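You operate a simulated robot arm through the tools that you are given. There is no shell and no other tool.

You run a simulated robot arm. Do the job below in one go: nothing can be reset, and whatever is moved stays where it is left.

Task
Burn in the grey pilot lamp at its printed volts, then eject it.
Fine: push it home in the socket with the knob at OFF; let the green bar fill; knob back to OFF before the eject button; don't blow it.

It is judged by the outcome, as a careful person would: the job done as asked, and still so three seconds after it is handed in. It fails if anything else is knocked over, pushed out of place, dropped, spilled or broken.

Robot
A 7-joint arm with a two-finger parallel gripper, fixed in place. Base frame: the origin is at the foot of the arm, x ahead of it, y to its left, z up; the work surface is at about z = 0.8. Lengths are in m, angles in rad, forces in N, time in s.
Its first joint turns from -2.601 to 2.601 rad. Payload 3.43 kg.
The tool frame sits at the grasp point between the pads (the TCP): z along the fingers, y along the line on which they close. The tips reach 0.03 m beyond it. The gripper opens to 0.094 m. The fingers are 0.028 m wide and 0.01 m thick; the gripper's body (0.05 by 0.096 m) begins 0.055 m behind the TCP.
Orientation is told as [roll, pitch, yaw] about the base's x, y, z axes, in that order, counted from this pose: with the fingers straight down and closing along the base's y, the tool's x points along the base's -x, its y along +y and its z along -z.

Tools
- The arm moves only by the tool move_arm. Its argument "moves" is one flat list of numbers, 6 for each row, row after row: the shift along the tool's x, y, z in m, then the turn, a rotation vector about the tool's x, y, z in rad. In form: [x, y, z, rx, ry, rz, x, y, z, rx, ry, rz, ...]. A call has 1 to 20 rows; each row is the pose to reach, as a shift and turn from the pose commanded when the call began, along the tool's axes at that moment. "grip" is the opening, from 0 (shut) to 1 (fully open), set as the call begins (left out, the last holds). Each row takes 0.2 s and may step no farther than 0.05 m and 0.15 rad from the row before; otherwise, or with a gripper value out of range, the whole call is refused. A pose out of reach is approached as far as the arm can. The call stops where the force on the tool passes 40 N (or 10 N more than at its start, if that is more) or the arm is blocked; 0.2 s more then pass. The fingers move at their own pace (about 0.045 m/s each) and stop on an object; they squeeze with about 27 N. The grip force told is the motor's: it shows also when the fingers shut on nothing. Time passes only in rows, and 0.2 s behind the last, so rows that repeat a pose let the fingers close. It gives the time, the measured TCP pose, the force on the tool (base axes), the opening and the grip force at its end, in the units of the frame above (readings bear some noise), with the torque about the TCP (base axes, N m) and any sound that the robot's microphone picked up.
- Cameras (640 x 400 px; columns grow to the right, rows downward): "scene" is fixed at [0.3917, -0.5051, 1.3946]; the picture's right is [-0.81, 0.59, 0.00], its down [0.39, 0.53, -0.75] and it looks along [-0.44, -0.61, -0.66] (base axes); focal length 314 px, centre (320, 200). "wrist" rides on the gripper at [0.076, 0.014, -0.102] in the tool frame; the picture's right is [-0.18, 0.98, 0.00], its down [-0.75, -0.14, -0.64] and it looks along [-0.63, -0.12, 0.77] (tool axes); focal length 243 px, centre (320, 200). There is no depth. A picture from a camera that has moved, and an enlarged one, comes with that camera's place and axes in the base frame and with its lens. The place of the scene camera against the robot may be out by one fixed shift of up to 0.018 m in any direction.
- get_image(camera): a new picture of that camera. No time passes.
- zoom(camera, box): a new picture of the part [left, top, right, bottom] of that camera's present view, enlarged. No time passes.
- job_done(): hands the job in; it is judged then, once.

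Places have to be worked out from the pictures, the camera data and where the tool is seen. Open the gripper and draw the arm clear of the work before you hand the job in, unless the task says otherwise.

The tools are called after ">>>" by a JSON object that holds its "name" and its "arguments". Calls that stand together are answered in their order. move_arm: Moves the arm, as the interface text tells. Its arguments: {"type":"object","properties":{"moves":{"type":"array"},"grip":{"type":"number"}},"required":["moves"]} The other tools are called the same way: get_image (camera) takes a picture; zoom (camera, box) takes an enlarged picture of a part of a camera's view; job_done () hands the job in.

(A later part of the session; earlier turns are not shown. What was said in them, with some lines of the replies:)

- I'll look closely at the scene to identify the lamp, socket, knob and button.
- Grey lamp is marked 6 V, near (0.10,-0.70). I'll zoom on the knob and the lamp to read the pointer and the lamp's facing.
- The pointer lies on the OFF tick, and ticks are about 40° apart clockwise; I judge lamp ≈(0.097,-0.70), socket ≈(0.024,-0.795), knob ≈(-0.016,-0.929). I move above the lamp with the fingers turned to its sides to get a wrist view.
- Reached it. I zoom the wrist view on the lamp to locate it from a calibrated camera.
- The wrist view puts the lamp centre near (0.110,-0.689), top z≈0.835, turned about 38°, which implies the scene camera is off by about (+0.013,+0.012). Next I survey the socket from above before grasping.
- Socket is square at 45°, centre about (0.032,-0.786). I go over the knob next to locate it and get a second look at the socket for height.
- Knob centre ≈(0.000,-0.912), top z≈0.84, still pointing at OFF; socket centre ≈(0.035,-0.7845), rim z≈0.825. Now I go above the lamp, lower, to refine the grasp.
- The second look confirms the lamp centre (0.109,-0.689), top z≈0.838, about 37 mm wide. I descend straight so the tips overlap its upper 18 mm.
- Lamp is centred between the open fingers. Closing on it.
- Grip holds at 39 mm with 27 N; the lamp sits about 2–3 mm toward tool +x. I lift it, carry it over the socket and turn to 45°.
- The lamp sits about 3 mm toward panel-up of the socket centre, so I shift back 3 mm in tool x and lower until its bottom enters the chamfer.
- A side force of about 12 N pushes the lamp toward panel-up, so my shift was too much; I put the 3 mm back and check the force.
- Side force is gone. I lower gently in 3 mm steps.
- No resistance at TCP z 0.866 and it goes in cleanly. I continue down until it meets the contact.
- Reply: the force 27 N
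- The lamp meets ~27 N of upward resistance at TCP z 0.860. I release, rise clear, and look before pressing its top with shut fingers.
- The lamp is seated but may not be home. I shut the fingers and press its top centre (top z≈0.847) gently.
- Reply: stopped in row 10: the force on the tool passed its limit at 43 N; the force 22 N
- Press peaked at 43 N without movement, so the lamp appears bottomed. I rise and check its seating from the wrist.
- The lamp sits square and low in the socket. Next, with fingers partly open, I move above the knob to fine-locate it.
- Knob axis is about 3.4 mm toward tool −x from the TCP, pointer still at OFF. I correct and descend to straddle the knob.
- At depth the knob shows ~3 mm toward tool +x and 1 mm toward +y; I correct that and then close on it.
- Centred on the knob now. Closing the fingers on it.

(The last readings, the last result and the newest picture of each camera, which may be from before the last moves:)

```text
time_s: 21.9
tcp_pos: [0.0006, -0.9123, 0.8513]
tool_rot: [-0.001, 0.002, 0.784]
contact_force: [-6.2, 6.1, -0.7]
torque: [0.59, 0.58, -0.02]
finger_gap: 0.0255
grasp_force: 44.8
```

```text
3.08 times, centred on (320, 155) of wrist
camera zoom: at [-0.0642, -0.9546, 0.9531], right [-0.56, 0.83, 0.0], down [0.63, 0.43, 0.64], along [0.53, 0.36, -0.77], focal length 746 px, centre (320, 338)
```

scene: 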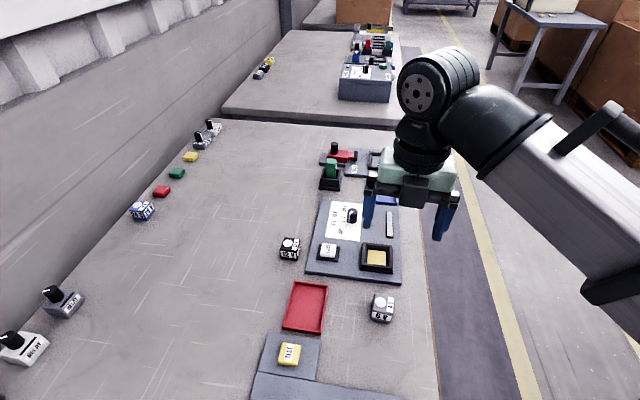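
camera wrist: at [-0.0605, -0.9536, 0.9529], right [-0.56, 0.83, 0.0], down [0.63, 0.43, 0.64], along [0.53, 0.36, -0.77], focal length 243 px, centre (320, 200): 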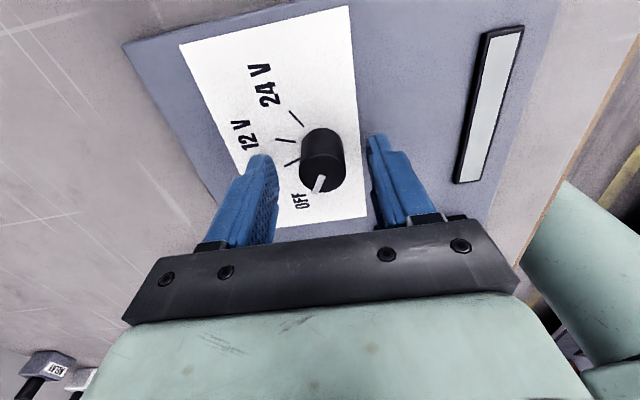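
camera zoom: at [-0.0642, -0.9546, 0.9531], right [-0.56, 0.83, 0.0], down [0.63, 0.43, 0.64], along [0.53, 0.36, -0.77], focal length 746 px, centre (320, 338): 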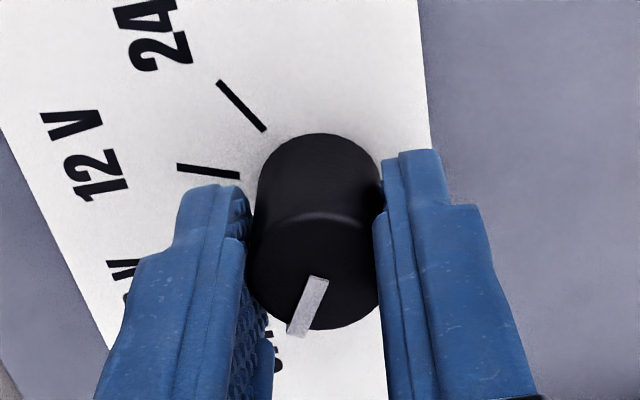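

Grip is on the knob with a ~9 N sideways bias, which I ease with a 1 mm shift. I turn 40° clockwise toward 6 V.

>>> {"name": "move_arm", "arguments": {"moves": [0, 0.001, 0, 0, 0, 0, 0, 0.001, 0, 0, 0, 0.12, 0, 0.001, 0, 0, 0, 0.24, 0, 0.001, 0, 0, 0, 0.36, 0, 0.001, 0, 0, 0, 0.48, 0, 0.001, 0, 0, 0, 0.6, 0, 0.001, 0, 0, 0, 0.698]}}

>>> {"name": "zoom", "arguments": {"camera": "wrist", "box": [240, 90, 400, 220]}}

>>> {"name": "zoom", "arguments": {"camera": "scene", "box": [310, 180, 410, 280]}}

```text
time_s: 23.5
tcp_pos: [0.0009, -0.9128, 0.8512]
tool_rot: [-0.003, -0.004, 0.085]
contact_force: [4.4, -2.8, -2.7]
torque: [0.49, 0.8, 0.0]
finger_gap: 0.0258
grasp_force: 44.5
```

```text
3.08 times, centred on (320, 155) of wrist
camera zoom: at [-0.0773, -0.9035, 0.9529], right [0.1, 0.99, 0.0], down [0.76, -0.07, 0.64], along [0.64, -0.07, -0.77], focal length 746 px, centre (320, 338)
```

zoom: 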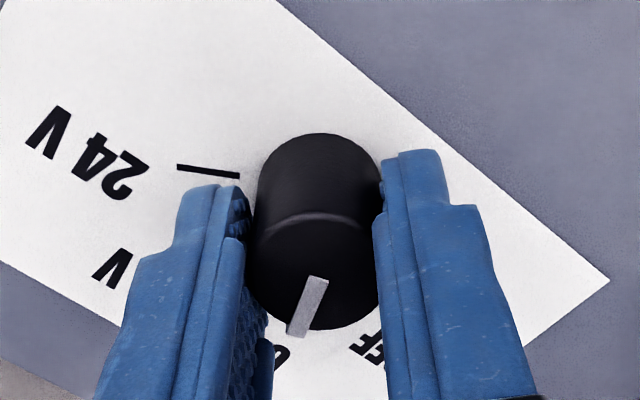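

```text
4.00 times, centred on (360, 230) of scene
camera zoom: at [0.3917, -0.5051, 1.3946], right [-0.81, 0.59, 0.0], down [0.39, 0.53, -0.75], along [-0.44, -0.61, -0.66], focal length 1257 px, centre (160, 80)
```

zoom: 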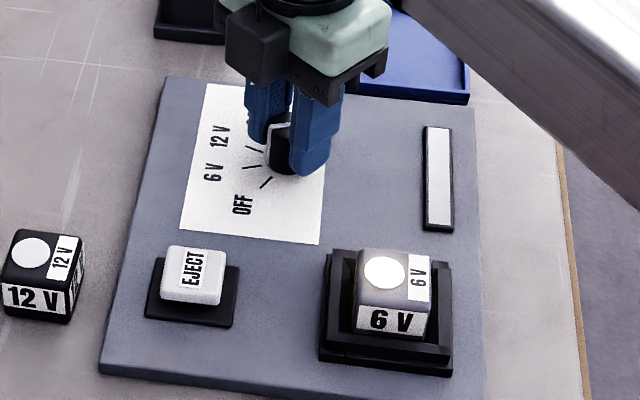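

The lamp is glowing and the knob turned the full 40° with the fingers, to 6 V. I hold still and watch the bar.

>>> {"name": "move_arm", "arguments": {"moves": [0, 0, 0, 0, 0, 0, 0, 0, 0, 0, 0, 0, 0, 0, 0, 0, 0, 0, 0, 0, 0, 0, 0, 0, 0, 0, 0, 0, 0, 0]}}

>>> {"name": "zoom", "arguments": {"camera": "scene", "box": [310, 180, 410, 280]}}

```text
time_s: 24.7
tcp_pos: [0.0013, -0.9132, 0.8503]
tool_rot: [-0.002, -0.003, 0.089]
contact_force: [5.8, -3.4, -3.7]
torque: [0.67, -0.71, -0.01]
finger_gap: 0.0256
grasp_force: 45.1
```

```text
4.00 times, centred on (360, 230) of scene
camera zoom: at [0.3917, -0.5051, 1.3946], right [-0.81, 0.59, 0.0], down [0.39, 0.53, -0.75], along [-0.44, -0.61, -0.66], focal length 1257 px, centre (160, 80)
```

zoom: 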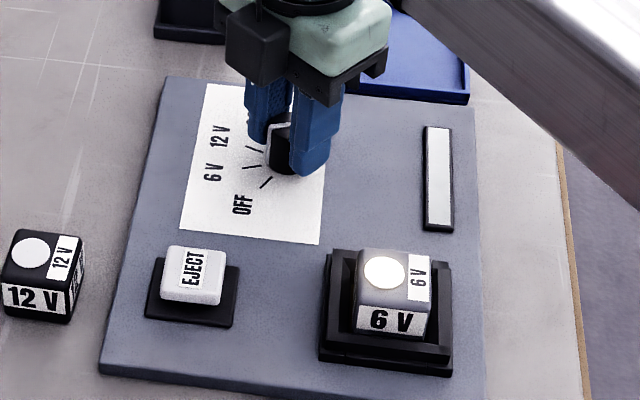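

The lamp is lit steadily; I zoom the bar for any green.

>>> {"name": "zoom", "arguments": {"camera": "scene", "box": [374, 204, 406, 244]}}

>>> {"name": "zoom", "arguments": {"camera": "scene", "box": [325, 195, 365, 235]}}

```text
10.00 times, centred on (390, 224) of scene
camera zoom: at [0.3917, -0.5051, 1.3946], right [-0.81, 0.59, 0.0], down [0.39, 0.53, -0.75], along [-0.44, -0.61, -0.66], focal length 3142 px, centre (-380, -40)
```

zoom: 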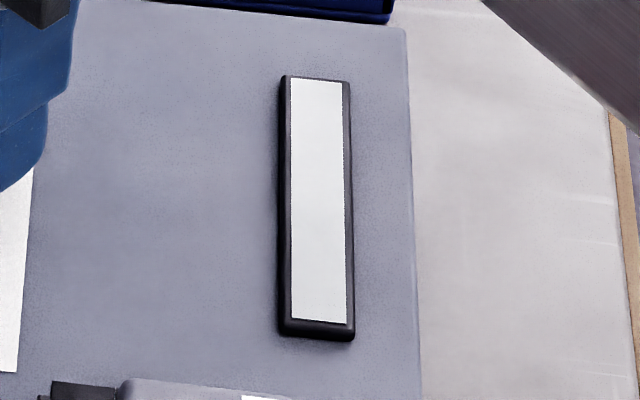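

```text
10.00 times, centred on (345, 215) of scene
camera zoom: at [0.3917, -0.5051, 1.3946], right [-0.81, 0.59, 0.0], down [0.39, 0.53, -0.75], along [-0.44, -0.61, -0.66], focal length 3142 px, centre (70, 50)
```

zoom: 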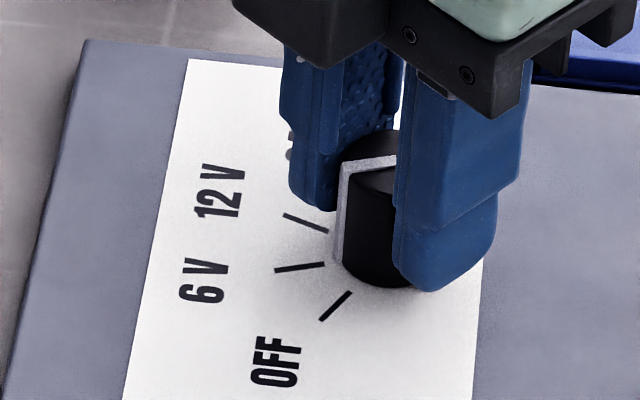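

Pointer is on the 6 V tick and the lamp is lit; bar still pale. I wait a few more seconds.

>>> {"name": "move_arm", "arguments": {"moves": [0, 0, 0, 0, 0, 0, 0, 0, 0, 0, 0, 0, 0, 0, 0, 0, 0, 0, 0, 0, 0, 0, 0, 0, 0, 0, 0, 0, 0, 0, 0, 0, 0, 0, 0, 0, 0, 0, 0, 0, 0, 0, 0, 0, 0, 0, 0, 0, 0, 0, 0, 0, 0, 0, 0, 0, 0, 0, 0, 0]}}

>>> {"name": "zoom", "arguments": {"camera": "scene", "box": [340, 200, 410, 280]}}

```text
time_s: 26.9
tcp_pos: [0.0021, -0.9127, 0.8503]
tool_rot: [-0.003, -0.002, 0.086]
contact_force: [10.6, -4.3, -2.9]
torque: [0.59, -0.12, 0.01]
finger_gap: 0.0256
grasp_force: 45.3
```

```text
5.00 times, centred on (375, 240) of scene
camera zoom: at [0.3917, -0.5051, 1.3946], right [-0.81, 0.59, 0.0], down [0.39, 0.53, -0.75], along [-0.44, -0.61, -0.66], focal length 1571 px, centre (45, 0)
```

zoom: 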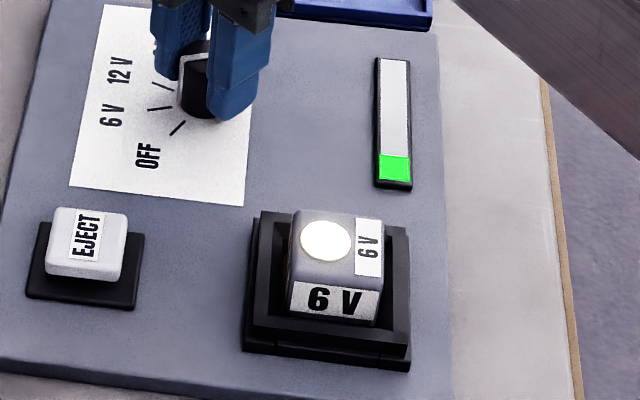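

The green bar is about a fifth full. I keep holding at 6 V and check again.

>>> {"name": "move_arm", "arguments": {"moves": [0, 0, 0, 0, 0, 0, 0, 0, 0, 0, 0, 0, 0, 0, 0, 0, 0, 0, 0, 0, 0, 0, 0, 0, 0, 0, 0, 0, 0, 0, 0, 0, 0, 0, 0, 0, 0, 0, 0, 0, 0, 0, 0, 0, 0, 0, 0, 0, 0, 0, 0, 0, 0, 0, 0, 0, 0, 0, 0, 0, 0, 0, 0, 0, 0, 0, 0, 0, 0, 0, 0, 0]}}

>>> {"name": "zoom", "arguments": {"camera": "scene", "box": [340, 200, 410, 280]}}

```text
time_s: 29.5
tcp_pos: [0.001, -0.9121, 0.8499]
tool_rot: [-0.003, -0.002, 0.088]
contact_force: [11.4, -4.5, -1.9]
torque: [0.62, -0.25, -0.02]
finger_gap: 0.0258
grasp_force: 45.0
```

```text
5.00 times, centred on (375, 240) of scene
camera zoom: at [0.3917, -0.5051, 1.3946], right [-0.81, 0.59, 0.0], down [0.39, 0.53, -0.75], along [-0.44, -0.61, -0.66], focal length 1571 px, centre (45, 0)
```

zoom: 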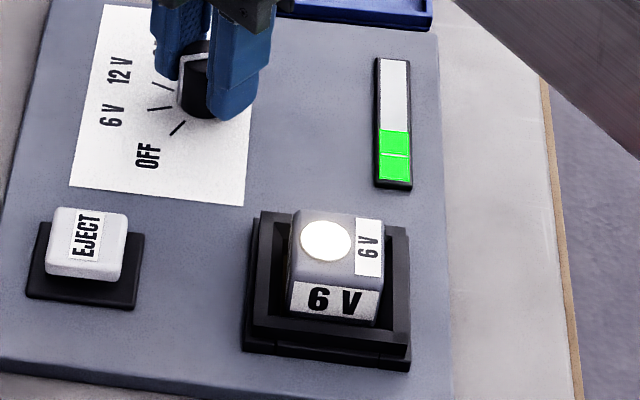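

Two of roughly five segments are lit. I keep holding.

>>> {"name": "move_arm", "arguments": {"moves": [0, 0, 0, 0, 0, 0, 0, 0, 0, 0, 0, 0, 0, 0, 0, 0, 0, 0, 0, 0, 0, 0, 0, 0, 0, 0, 0, 0, 0, 0, 0, 0, 0, 0, 0, 0, 0, 0, 0, 0, 0, 0, 0, 0, 0, 0, 0, 0, 0, 0, 0, 0, 0, 0, 0, 0, 0, 0, 0, 0, 0, 0, 0, 0, 0, 0, 0, 0, 0, 0, 0, 0, 0, 0, 0, 0, 0, 0, 0, 0, 0, 0, 0, 0, 0, 0, 0, 0, 0, 0, 0, 0, 0, 0, 0, 0]}}

>>> {"name": "zoom", "arguments": {"camera": "scene", "box": [340, 200, 410, 280]}}

```text
time_s: 32.9
tcp_pos: [0.0012, -0.9115, 0.8505]
tool_rot: [-0.003, -0.004, 0.088]
contact_force: [10.9, -5.8, -2.4]
torque: [0.56, -0.21, 0.01]
finger_gap: 0.0258
grasp_force: 44.3
```

```text
5.00 times, centred on (375, 240) of scene
camera zoom: at [0.3917, -0.5051, 1.3946], right [-0.81, 0.59, 0.0], down [0.39, 0.53, -0.75], along [-0.44, -0.61, -0.66], focal length 1571 px, centre (45, 0)
```

zoom: 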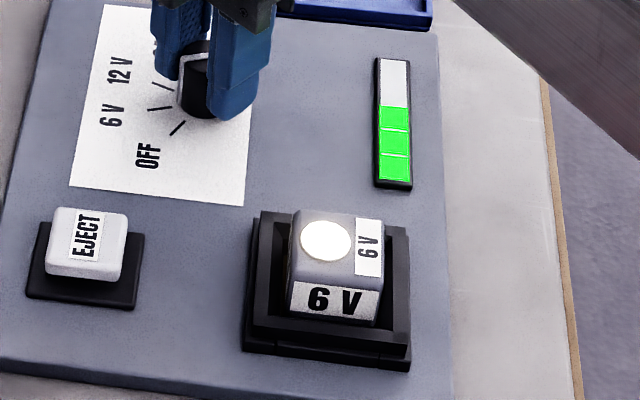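

Three segments lit, two to go. Holding on.

>>> {"name": "move_arm", "arguments": {"moves": [0, 0, 0, 0, 0, 0, 0, 0, 0, 0, 0, 0, 0, 0, 0, 0, 0, 0, 0, 0, 0, 0, 0, 0, 0, 0, 0, 0, 0, 0, 0, 0, 0, 0, 0, 0, 0, 0, 0, 0, 0, 0, 0, 0, 0, 0, 0, 0, 0, 0, 0, 0, 0, 0, 0, 0, 0, 0, 0, 0, 0, 0, 0, 0, 0, 0, 0, 0, 0, 0, 0, 0, 0, 0, 0, 0, 0, 0, 0, 0, 0, 0, 0, 0]}}

>>> {"name": "zoom", "arguments": {"camera": "scene", "box": [340, 200, 410, 280]}}

```text
time_s: 35.9
tcp_pos: [0.0016, -0.9125, 0.85]
tool_rot: [-0.003, -0.002, 0.087]
contact_force: [9.9, -7.0, -0.5]
torque: [0.54, -0.2, -0.01]
finger_gap: 0.0256
grasp_force: 44.5
```

```text
5.00 times, centred on (375, 240) of scene
camera zoom: at [0.3917, -0.5051, 1.3946], right [-0.81, 0.59, 0.0], down [0.39, 0.53, -0.75], along [-0.44, -0.61, -0.66], focal length 1571 px, centre (45, 0)
```

zoom: 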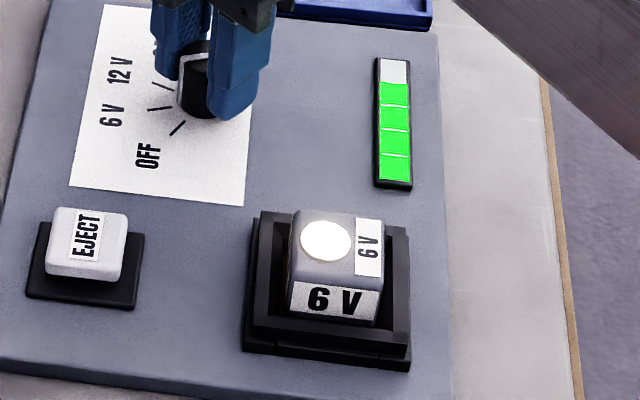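

Four of five segments lit. Holding for the last.

>>> {"name": "move_arm", "arguments": {"moves": [0, 0, 0, 0, 0, 0, 0, 0, 0, 0, 0, 0, 0, 0, 0, 0, 0, 0, 0, 0, 0, 0, 0, 0, 0, 0, 0, 0, 0, 0, 0, 0, 0, 0, 0, 0, 0, 0, 0, 0, 0, 0, 0, 0, 0, 0, 0, 0, 0, 0, 0, 0, 0, 0, 0, 0, 0, 0, 0, 0, 0, 0, 0, 0, 0, 0]}}

>>> {"name": "zoom", "arguments": {"camera": "scene", "box": [340, 200, 410, 280]}}

```text
time_s: 38.3
tcp_pos: [-0.0001, -0.9122, 0.8502]
tool_rot: [-0.004, -0.001, 0.088]
contact_force: [8.7, -7.0, -0.8]
torque: [0.53, -0.16, -0.03]
finger_gap: 0.0253
grasp_force: 44.4
```

```text
5.00 times, centred on (375, 240) of scene
camera zoom: at [0.3917, -0.5051, 1.3946], right [-0.81, 0.59, 0.0], down [0.39, 0.53, -0.75], along [-0.44, -0.61, -0.66], focal length 1571 px, centre (45, 0)
```

zoom: 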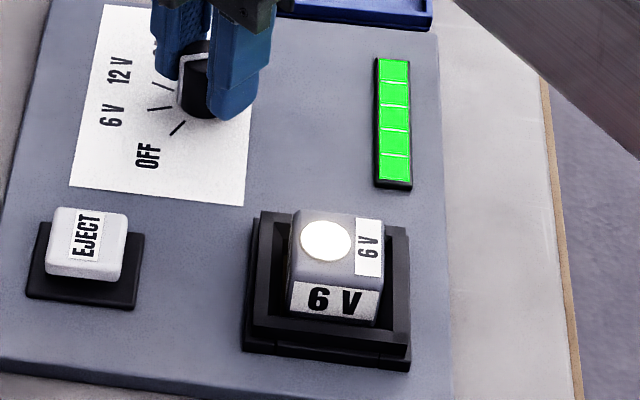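

The bar is full. I turn the knob back 40° to OFF.

>>> {"name": "move_arm", "arguments": {"moves": [0, 0, 0, 0, 0, -0.12, 0, 0, 0, 0, 0, -0.24, 0, 0, 0, 0, 0, -0.36, 0, 0, 0, 0, 0, -0.48, 0, 0, 0, 0, 0, -0.6, 0, 0, 0, 0, 0, -0.698, 0, 0, 0, 0, 0, -0.698]}}

>>> {"name": "zoom", "arguments": {"camera": "wrist", "box": [240, 90, 400, 220]}}

>>> {"name": "zoom", "arguments": {"camera": "scene", "box": [320, 195, 410, 280]}}

```text
time_s: 39.9
tcp_pos: [0.0011, -0.9125, 0.851]
tool_rot: [-0.003, 0.002, 0.785]
contact_force: [12.0, -11.0, -3.8]
torque: [0.71, -0.39, 0.0]
finger_gap: 0.0258
grasp_force: 44.9
```

```text
3.08 times, centred on (320, 155) of wrist
camera zoom: at [-0.0644, -0.9547, 0.9532], right [-0.57, 0.82, 0.0], down [0.63, 0.44, 0.64], along [0.53, 0.36, -0.77], focal length 746 px, centre (320, 338)
```

zoom: 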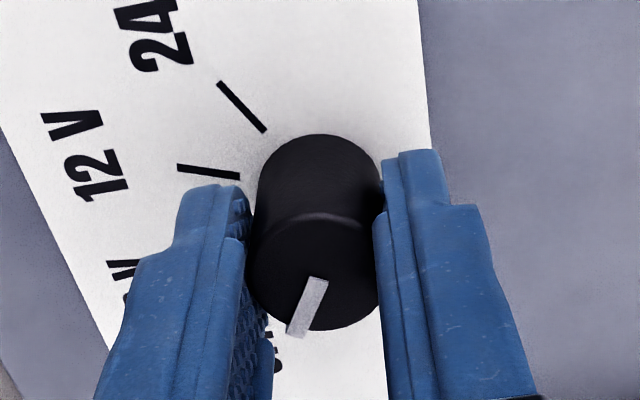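

```text
4.71 times, centred on (365, 238) of scene
camera zoom: at [0.3917, -0.5051, 1.3946], right [-0.81, 0.59, 0.0], down [0.39, 0.53, -0.75], along [-0.44, -0.61, -0.66], focal length 1479 px, centre (108, 24)
```

zoom: 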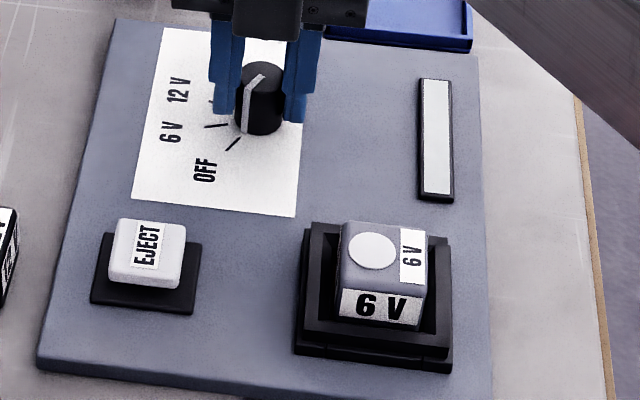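

Lamp and bar are dark and the pointer is on OFF. I release the knob and rise.

>>> {"name": "move_arm", "arguments": {"moves": [0, 0, 0, 0, 0, 0, 0, 0, 0, 0, 0, 0, 0, 0, 0, 0, 0, 0, 0, 0, -0.04, 0, 0, 0, 0, 0, -0.08, 0, 0, 0, 0, 0, -0.12, 0, 0, 0, 0, 0, -0.12, 0, 0, 0], "grip": 0.6}}

>>> {"name": "get_image", "arguments": {"camera": "wrist"}}

>>> {"name": "zoom", "arguments": {"camera": "wrist", "box": [260, 60, 380, 220]}}

>>> {"name": "zoom", "arguments": {"camera": "scene", "box": [310, 190, 410, 280]}}

```text
time_s: 41.5
tcp_pos: [-0.0, -0.9096, 0.9727]
tool_rot: [-0.003, 0.002, 0.784]
contact_force: [0.4, 1.0, -0.4]
torque: [0.02, 0.02, 0.01]
finger_gap: 0.0561
grasp_force: 0.0
```

```text
taken
camera wrist: at [-0.0651, -0.9529, 1.0748], right [-0.56, 0.83, 0.0], down [0.63, 0.43, 0.64], along [0.53, 0.36, -0.77], focal length 243 px, centre (320, 200)
```

wrist: 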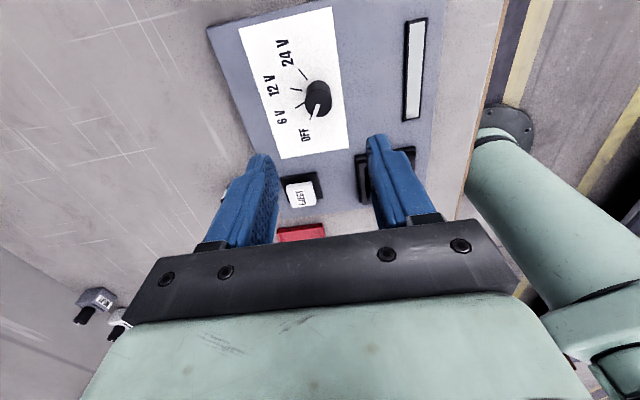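

```text
2.50 times, centred on (320, 140) of wrist
camera zoom: at [-0.0651, -0.9529, 1.0748], right [-0.56, 0.83, 0.0], down [0.63, 0.43, 0.64], along [0.53, 0.36, -0.77], focal length 606 px, centre (320, 350)
```

zoom: 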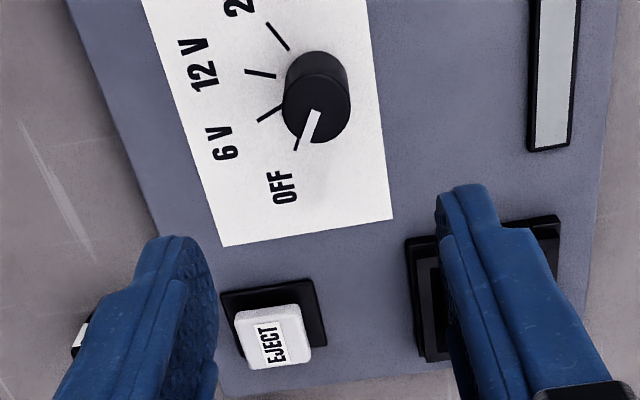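

```text
4.44 times, centred on (360, 235) of scene
camera zoom: at [0.3917, -0.5051, 1.3946], right [-0.81, 0.59, 0.0], down [0.39, 0.53, -0.75], along [-0.44, -0.61, -0.66], focal length 1397 px, centre (142, 44)
```

zoom: 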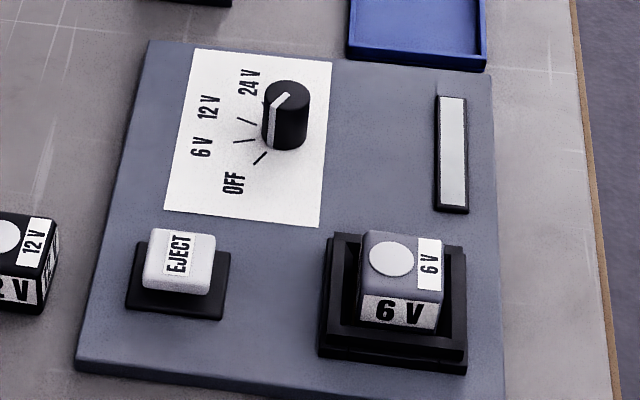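

Knob stays at OFF and the lamp is intact. I judge the eject button at about (0.113,-0.862); I shut the fingers and move above it.

>>> {"name": "move_arm", "arguments": {"moves": [-0.038, -0.0157, 0, 0, 0, 0, -0.076, -0.0313, 0.01, 0, 0, 0, -0.114, -0.047, 0.03, 0, 0, 0, -0.114, -0.047, 0.03, 0, 0, 0, -0.114, -0.047, 0.03, 0, 0, 0], "grip": 0}}

>>> {"name": "get_image", "arguments": {"camera": "wrist"}}

>>> {"name": "zoom", "arguments": {"camera": "wrist", "box": [260, 70, 380, 150]}}

>>> {"name": "zoom", "arguments": {"camera": "scene", "box": [300, 200, 400, 280]}}

```text
time_s: 42.7
tcp_pos: [0.1119, -0.8625, 0.9422]
tool_rot: [-0.003, 0.001, 0.785]
contact_force: [0.2, 0.5, 0.0]
torque: [0.02, 0.01, 0.02]
finger_gap: 0.0005
grasp_force: 26.6
```

```text
taken
camera wrist: at [0.0468, -0.9057, 1.045], right [-0.56, 0.83, 0.0], down [0.63, 0.43, 0.64], along [0.53, 0.36, -0.77], focal length 243 px, centre (320, 200)
```

wrist: 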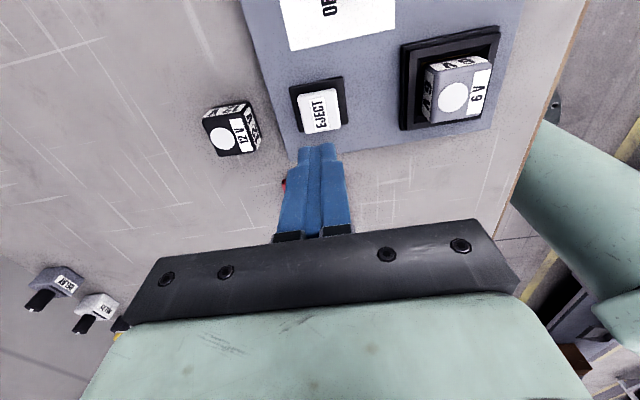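

```text
5.00 times, centred on (320, 110) of wrist
camera zoom: at [0.0468, -0.9057, 1.045], right [-0.56, 0.83, 0.0], down [0.63, 0.43, 0.64], along [0.53, 0.36, -0.77], focal length 1213 px, centre (320, 650)
```

zoom: 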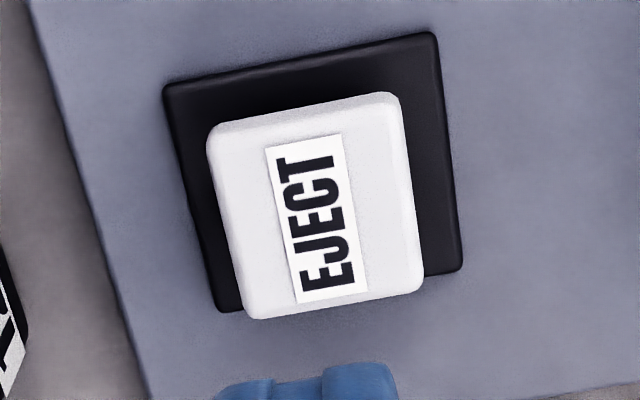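

```text
5.00 times, centred on (350, 240) of scene
camera zoom: at [0.3917, -0.5051, 1.3946], right [-0.81, 0.59, 0.0], down [0.39, 0.53, -0.75], along [-0.44, -0.61, -0.66], focal length 1571 px, centre (170, 0)
```

zoom: 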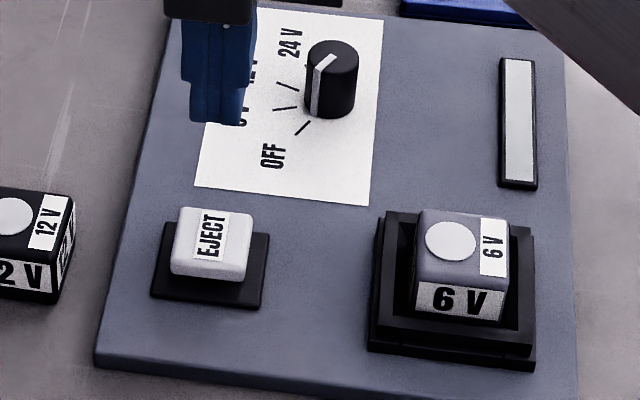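

Button centre is within 2 mm of the tool axis. I descend to just above it, then press gradually, stopping at contact force.

>>> {"name": "move_arm", "arguments": {"moves": [-0.0017, -0.0017, 0.04, 0, 0, 0, -0.0017, -0.0017, 0.07, 0, 0, 0, -0.0017, -0.0017, 0.078, 0, 0, 0, -0.0017, -0.0017, 0.081, 0, 0, 0, -0.0017, -0.0017, 0.083, 0, 0, 0, -0.0017, -0.0017, 0.085, 0, 0, 0]}}

>>> {"name": "zoom", "arguments": {"camera": "scene", "box": [300, 200, 400, 280]}}

```text
time_s: 44.1
tcp_pos: [0.1166, -0.863, 0.858]
tool_rot: [-0.004, 0.002, 0.784]
contact_force: [0.7, 1.3, 8.2]
torque: [0.03, -0.03, 0.0]
finger_gap: 0.0
grasp_force: 27.1
```

```text
5.00 times, centred on (350, 240) of scene
camera zoom: at [0.3917, -0.5051, 1.3946], right [-0.81, 0.59, 0.0], down [0.39, 0.53, -0.75], along [-0.44, -0.61, -0.66], focal length 1571 px, centre (170, 0)
```

zoom: 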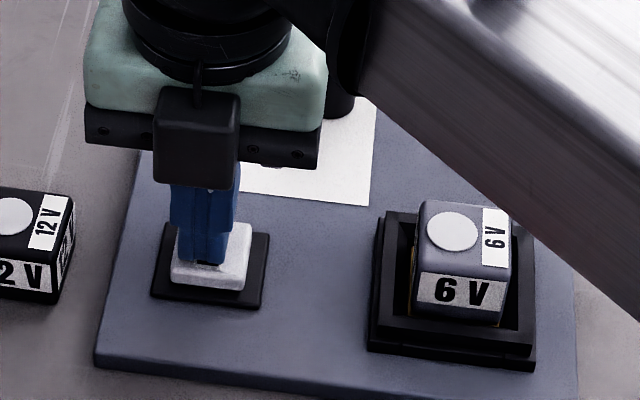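

Button is going down (8 N) and the lamp has begun to rise. I press a few mm further.

>>> {"name": "move_arm", "arguments": {"moves": [0, 0, 0.0015, 0, 0, 0, 0, 0, 0.003, 0, 0, 0, 0, 0, 0.0045, 0, 0, 0, 0, 0, 0.006, 0, 0, 0, 0, 0, 0.006, 0, 0, 0]}}

>>> {"name": "zoom", "arguments": {"camera": "scene", "box": [300, 200, 400, 280]}}

```text
time_s: 44.9
tcp_pos: [0.1172, -0.8642, 0.8569]
tool_rot: [-0.007, 0.003, 0.785]
contact_force: [-0.8, 6.7, 23.0]
torque: [0.18, 0.02, 0.01]
finger_gap: 0.0002
grasp_force: 27.3
stopped in row 3: the force on the tool passed its limit at 42 N (the readings are from after the stop); the commanded pose is now the measured one
```

```text
5.00 times, centred on (350, 240) of scene
camera zoom: at [0.3917, -0.5051, 1.3946], right [-0.81, 0.59, 0.0], down [0.39, 0.53, -0.75], along [-0.44, -0.61, -0.66], focal length 1571 px, centre (170, 0)
```

zoom: 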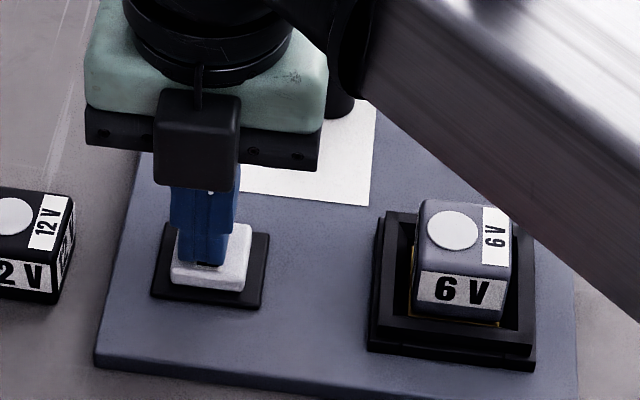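

Button bottomed and the gold plate has lifted the lamp. I rise off the button and see whether the lamp stays ejected.

>>> {"name": "move_arm", "arguments": {"moves": [0, 0, -0.02, 0, 0, 0, 0, 0, -0.06, 0, 0, 0, 0, 0, -0.1, 0, 0, 0, 0, 0, -0.1, 0, 0, 0]}}

>>> {"name": "get_image", "arguments": {"camera": "wrist"}}

>>> {"name": "zoom", "arguments": {"camera": "wrist", "box": [360, 30, 500, 130]}}

>>> {"name": "zoom", "arguments": {"camera": "scene", "box": [340, 220, 410, 280]}}

```text
time_s: 45.9
tcp_pos: [0.1167, -0.8652, 0.9557]
tool_rot: [-0.006, 0.003, 0.784]
contact_force: [0.0, -0.6, -0.3]
torque: [0.02, -0.04, 0.02]
finger_gap: 0.0
grasp_force: 27.3
```

```text
taken
camera wrist: at [0.0512, -0.9069, 1.0572], right [-0.56, 0.83, -0.01], down [0.63, 0.44, 0.64], along [0.53, 0.36, -0.77], focal length 243 px, centre (320, 200)
```

wrist: 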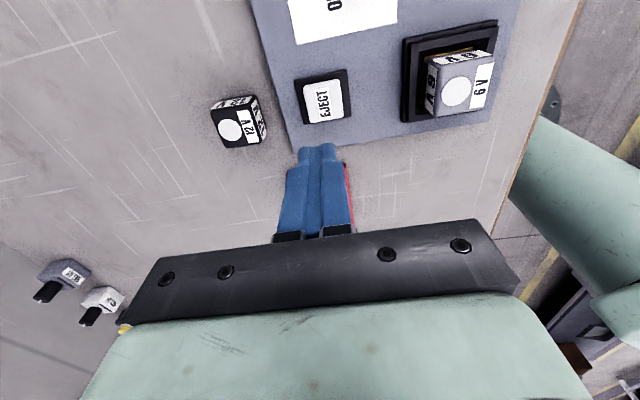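

```text
4.00 times, centred on (430, 80) of wrist
camera zoom: at [0.0512, -0.9069, 1.0572], right [-0.56, 0.83, -0.01], down [0.63, 0.44, 0.64], along [0.53, 0.36, -0.77], focal length 970 px, centre (-120, 680)
```

zoom: 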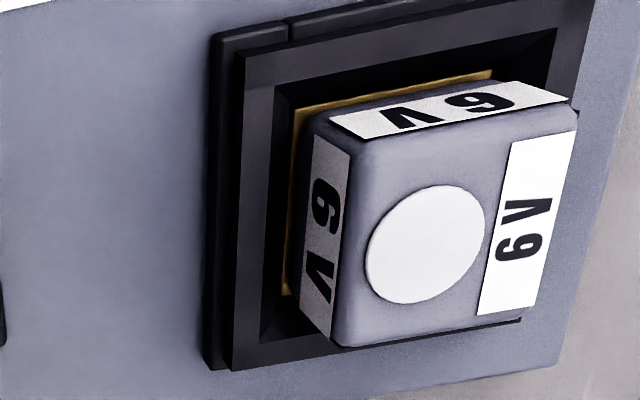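

```text
6.67 times, centred on (375, 250) of scene
camera zoom: at [0.3917, -0.5051, 1.3946], right [-0.81, 0.59, 0.0], down [0.39, 0.53, -0.75], along [-0.44, -0.61, -0.66], focal length 2095 px, centre (-47, -133)
```

zoom: 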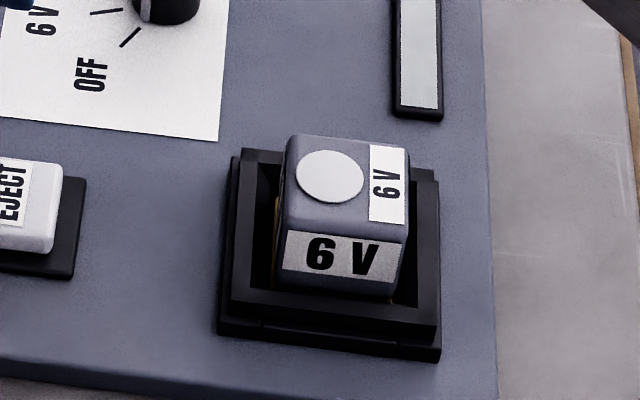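

The lamp stays raised on the lifted gold plate, ejected, with the knob at OFF. I open the gripper and draw the arm up and away toward its starting place.

>>> {"name": "move_arm", "arguments": {"moves": [0, 0, -0.045, 0, 0, 0, 0, 0, -0.09, 0, 0, 0, 0, 0, -0.13, 0, 0, 0, -0.03, -0.02, -0.15, 0, 0, 0, -0.06, -0.03, -0.15, 0, 0, 0, -0.1, -0.03, -0.15, 0, 0, 0, -0.14, -0.03, -0.15, 0, 0, 0, -0.14, -0.03, -0.15, 0, 0, 0, -0.14, -0.03, -0.15, 0, 0, 0], "grip": 1}}

>>> {"name": "get_image", "arguments": {"camera": "scene"}}

>>> {"name": "zoom", "arguments": {"camera": "scene", "box": [310, 190, 410, 290]}}

>>> {"name": "zoom", "arguments": {"camera": "scene", "box": [314, 235, 342, 265]}}

```text
time_s: 47.9
tcp_pos: [0.238, -0.7836, 1.1046]
tool_rot: [-0.004, 0.002, 0.784]
contact_force: [1.0, 0.2, 0.5]
torque: [0.01, -0.01, 0.02]
finger_gap: 0.0938
grasp_force: 0.1
```

```text
taken
```

scene: 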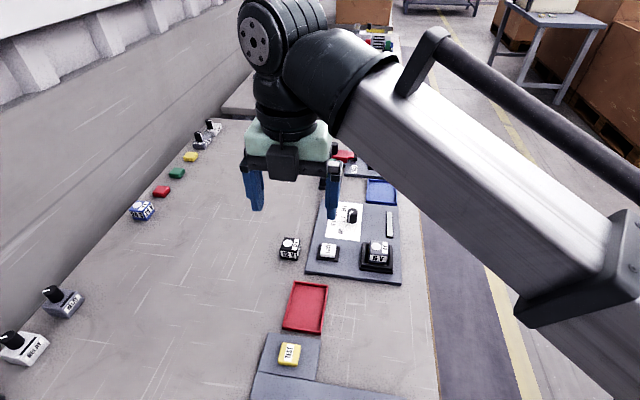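

```text
4.00 times, centred on (360, 240) of scene
camera zoom: at [0.3917, -0.5051, 1.3946], right [-0.81, 0.59, 0.0], down [0.39, 0.53, -0.75], along [-0.44, -0.61, -0.66], focal length 1257 px, centre (160, 40)
```

zoom: 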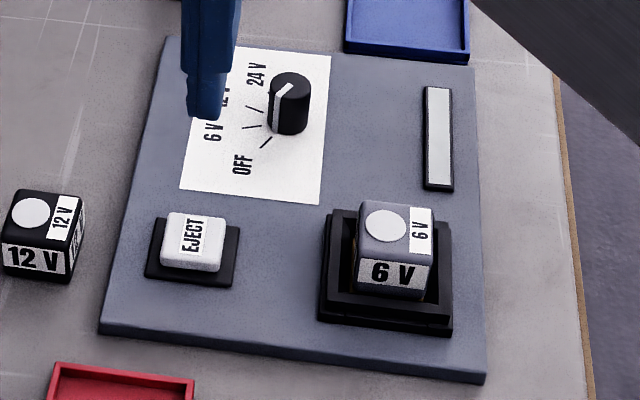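

```text
13.33 times, centred on (328, 250) of scene
camera zoom: at [0.3917, -0.5051, 1.3946], right [-0.81, 0.59, 0.0], down [0.39, 0.53, -0.75], along [-0.44, -0.61, -0.66], focal length 4190 px, centre (213, -467)
```

zoom: 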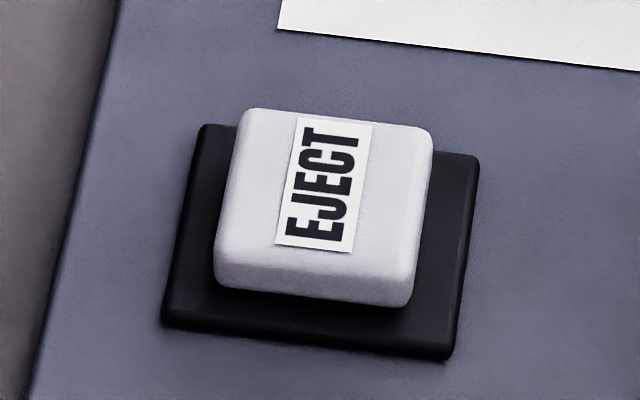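

Everything is in place: the lamp is undamaged and raised by the ejector, the knob is at OFF, the other items have not moved, and the arm is clear with the gripper open. Handing in.

>>> {"name": "job_done", "arguments": {}}

```text
The job is handed in.
```

The grey 6 V pilot lamp has been burned in at 6 V and ejected, and I've handed the job in.

- **Seating:** I put the lamp in the socket with the knob at OFF and pressed it down, with a peak force of about 43 N. It lit as soon as it had power.
- **Burn-in:** I turned the knob only as far as 6 V and held it there until all five segments of the green bar were lit. The knob then went back to OFF, and the lamp and bar went dark.
- **Eject:** With the knob at OFF, I pressed the eject button all the way down. The gold plate lifted the lamp, and it stayed raised after I let go of the button.

The lamp is sitting raised in the socket; I did not take it out, since the task asked only to eject it. It shows no sign of being blown. The last picture showed nothing else moved. The arm is clear with the gripper open.
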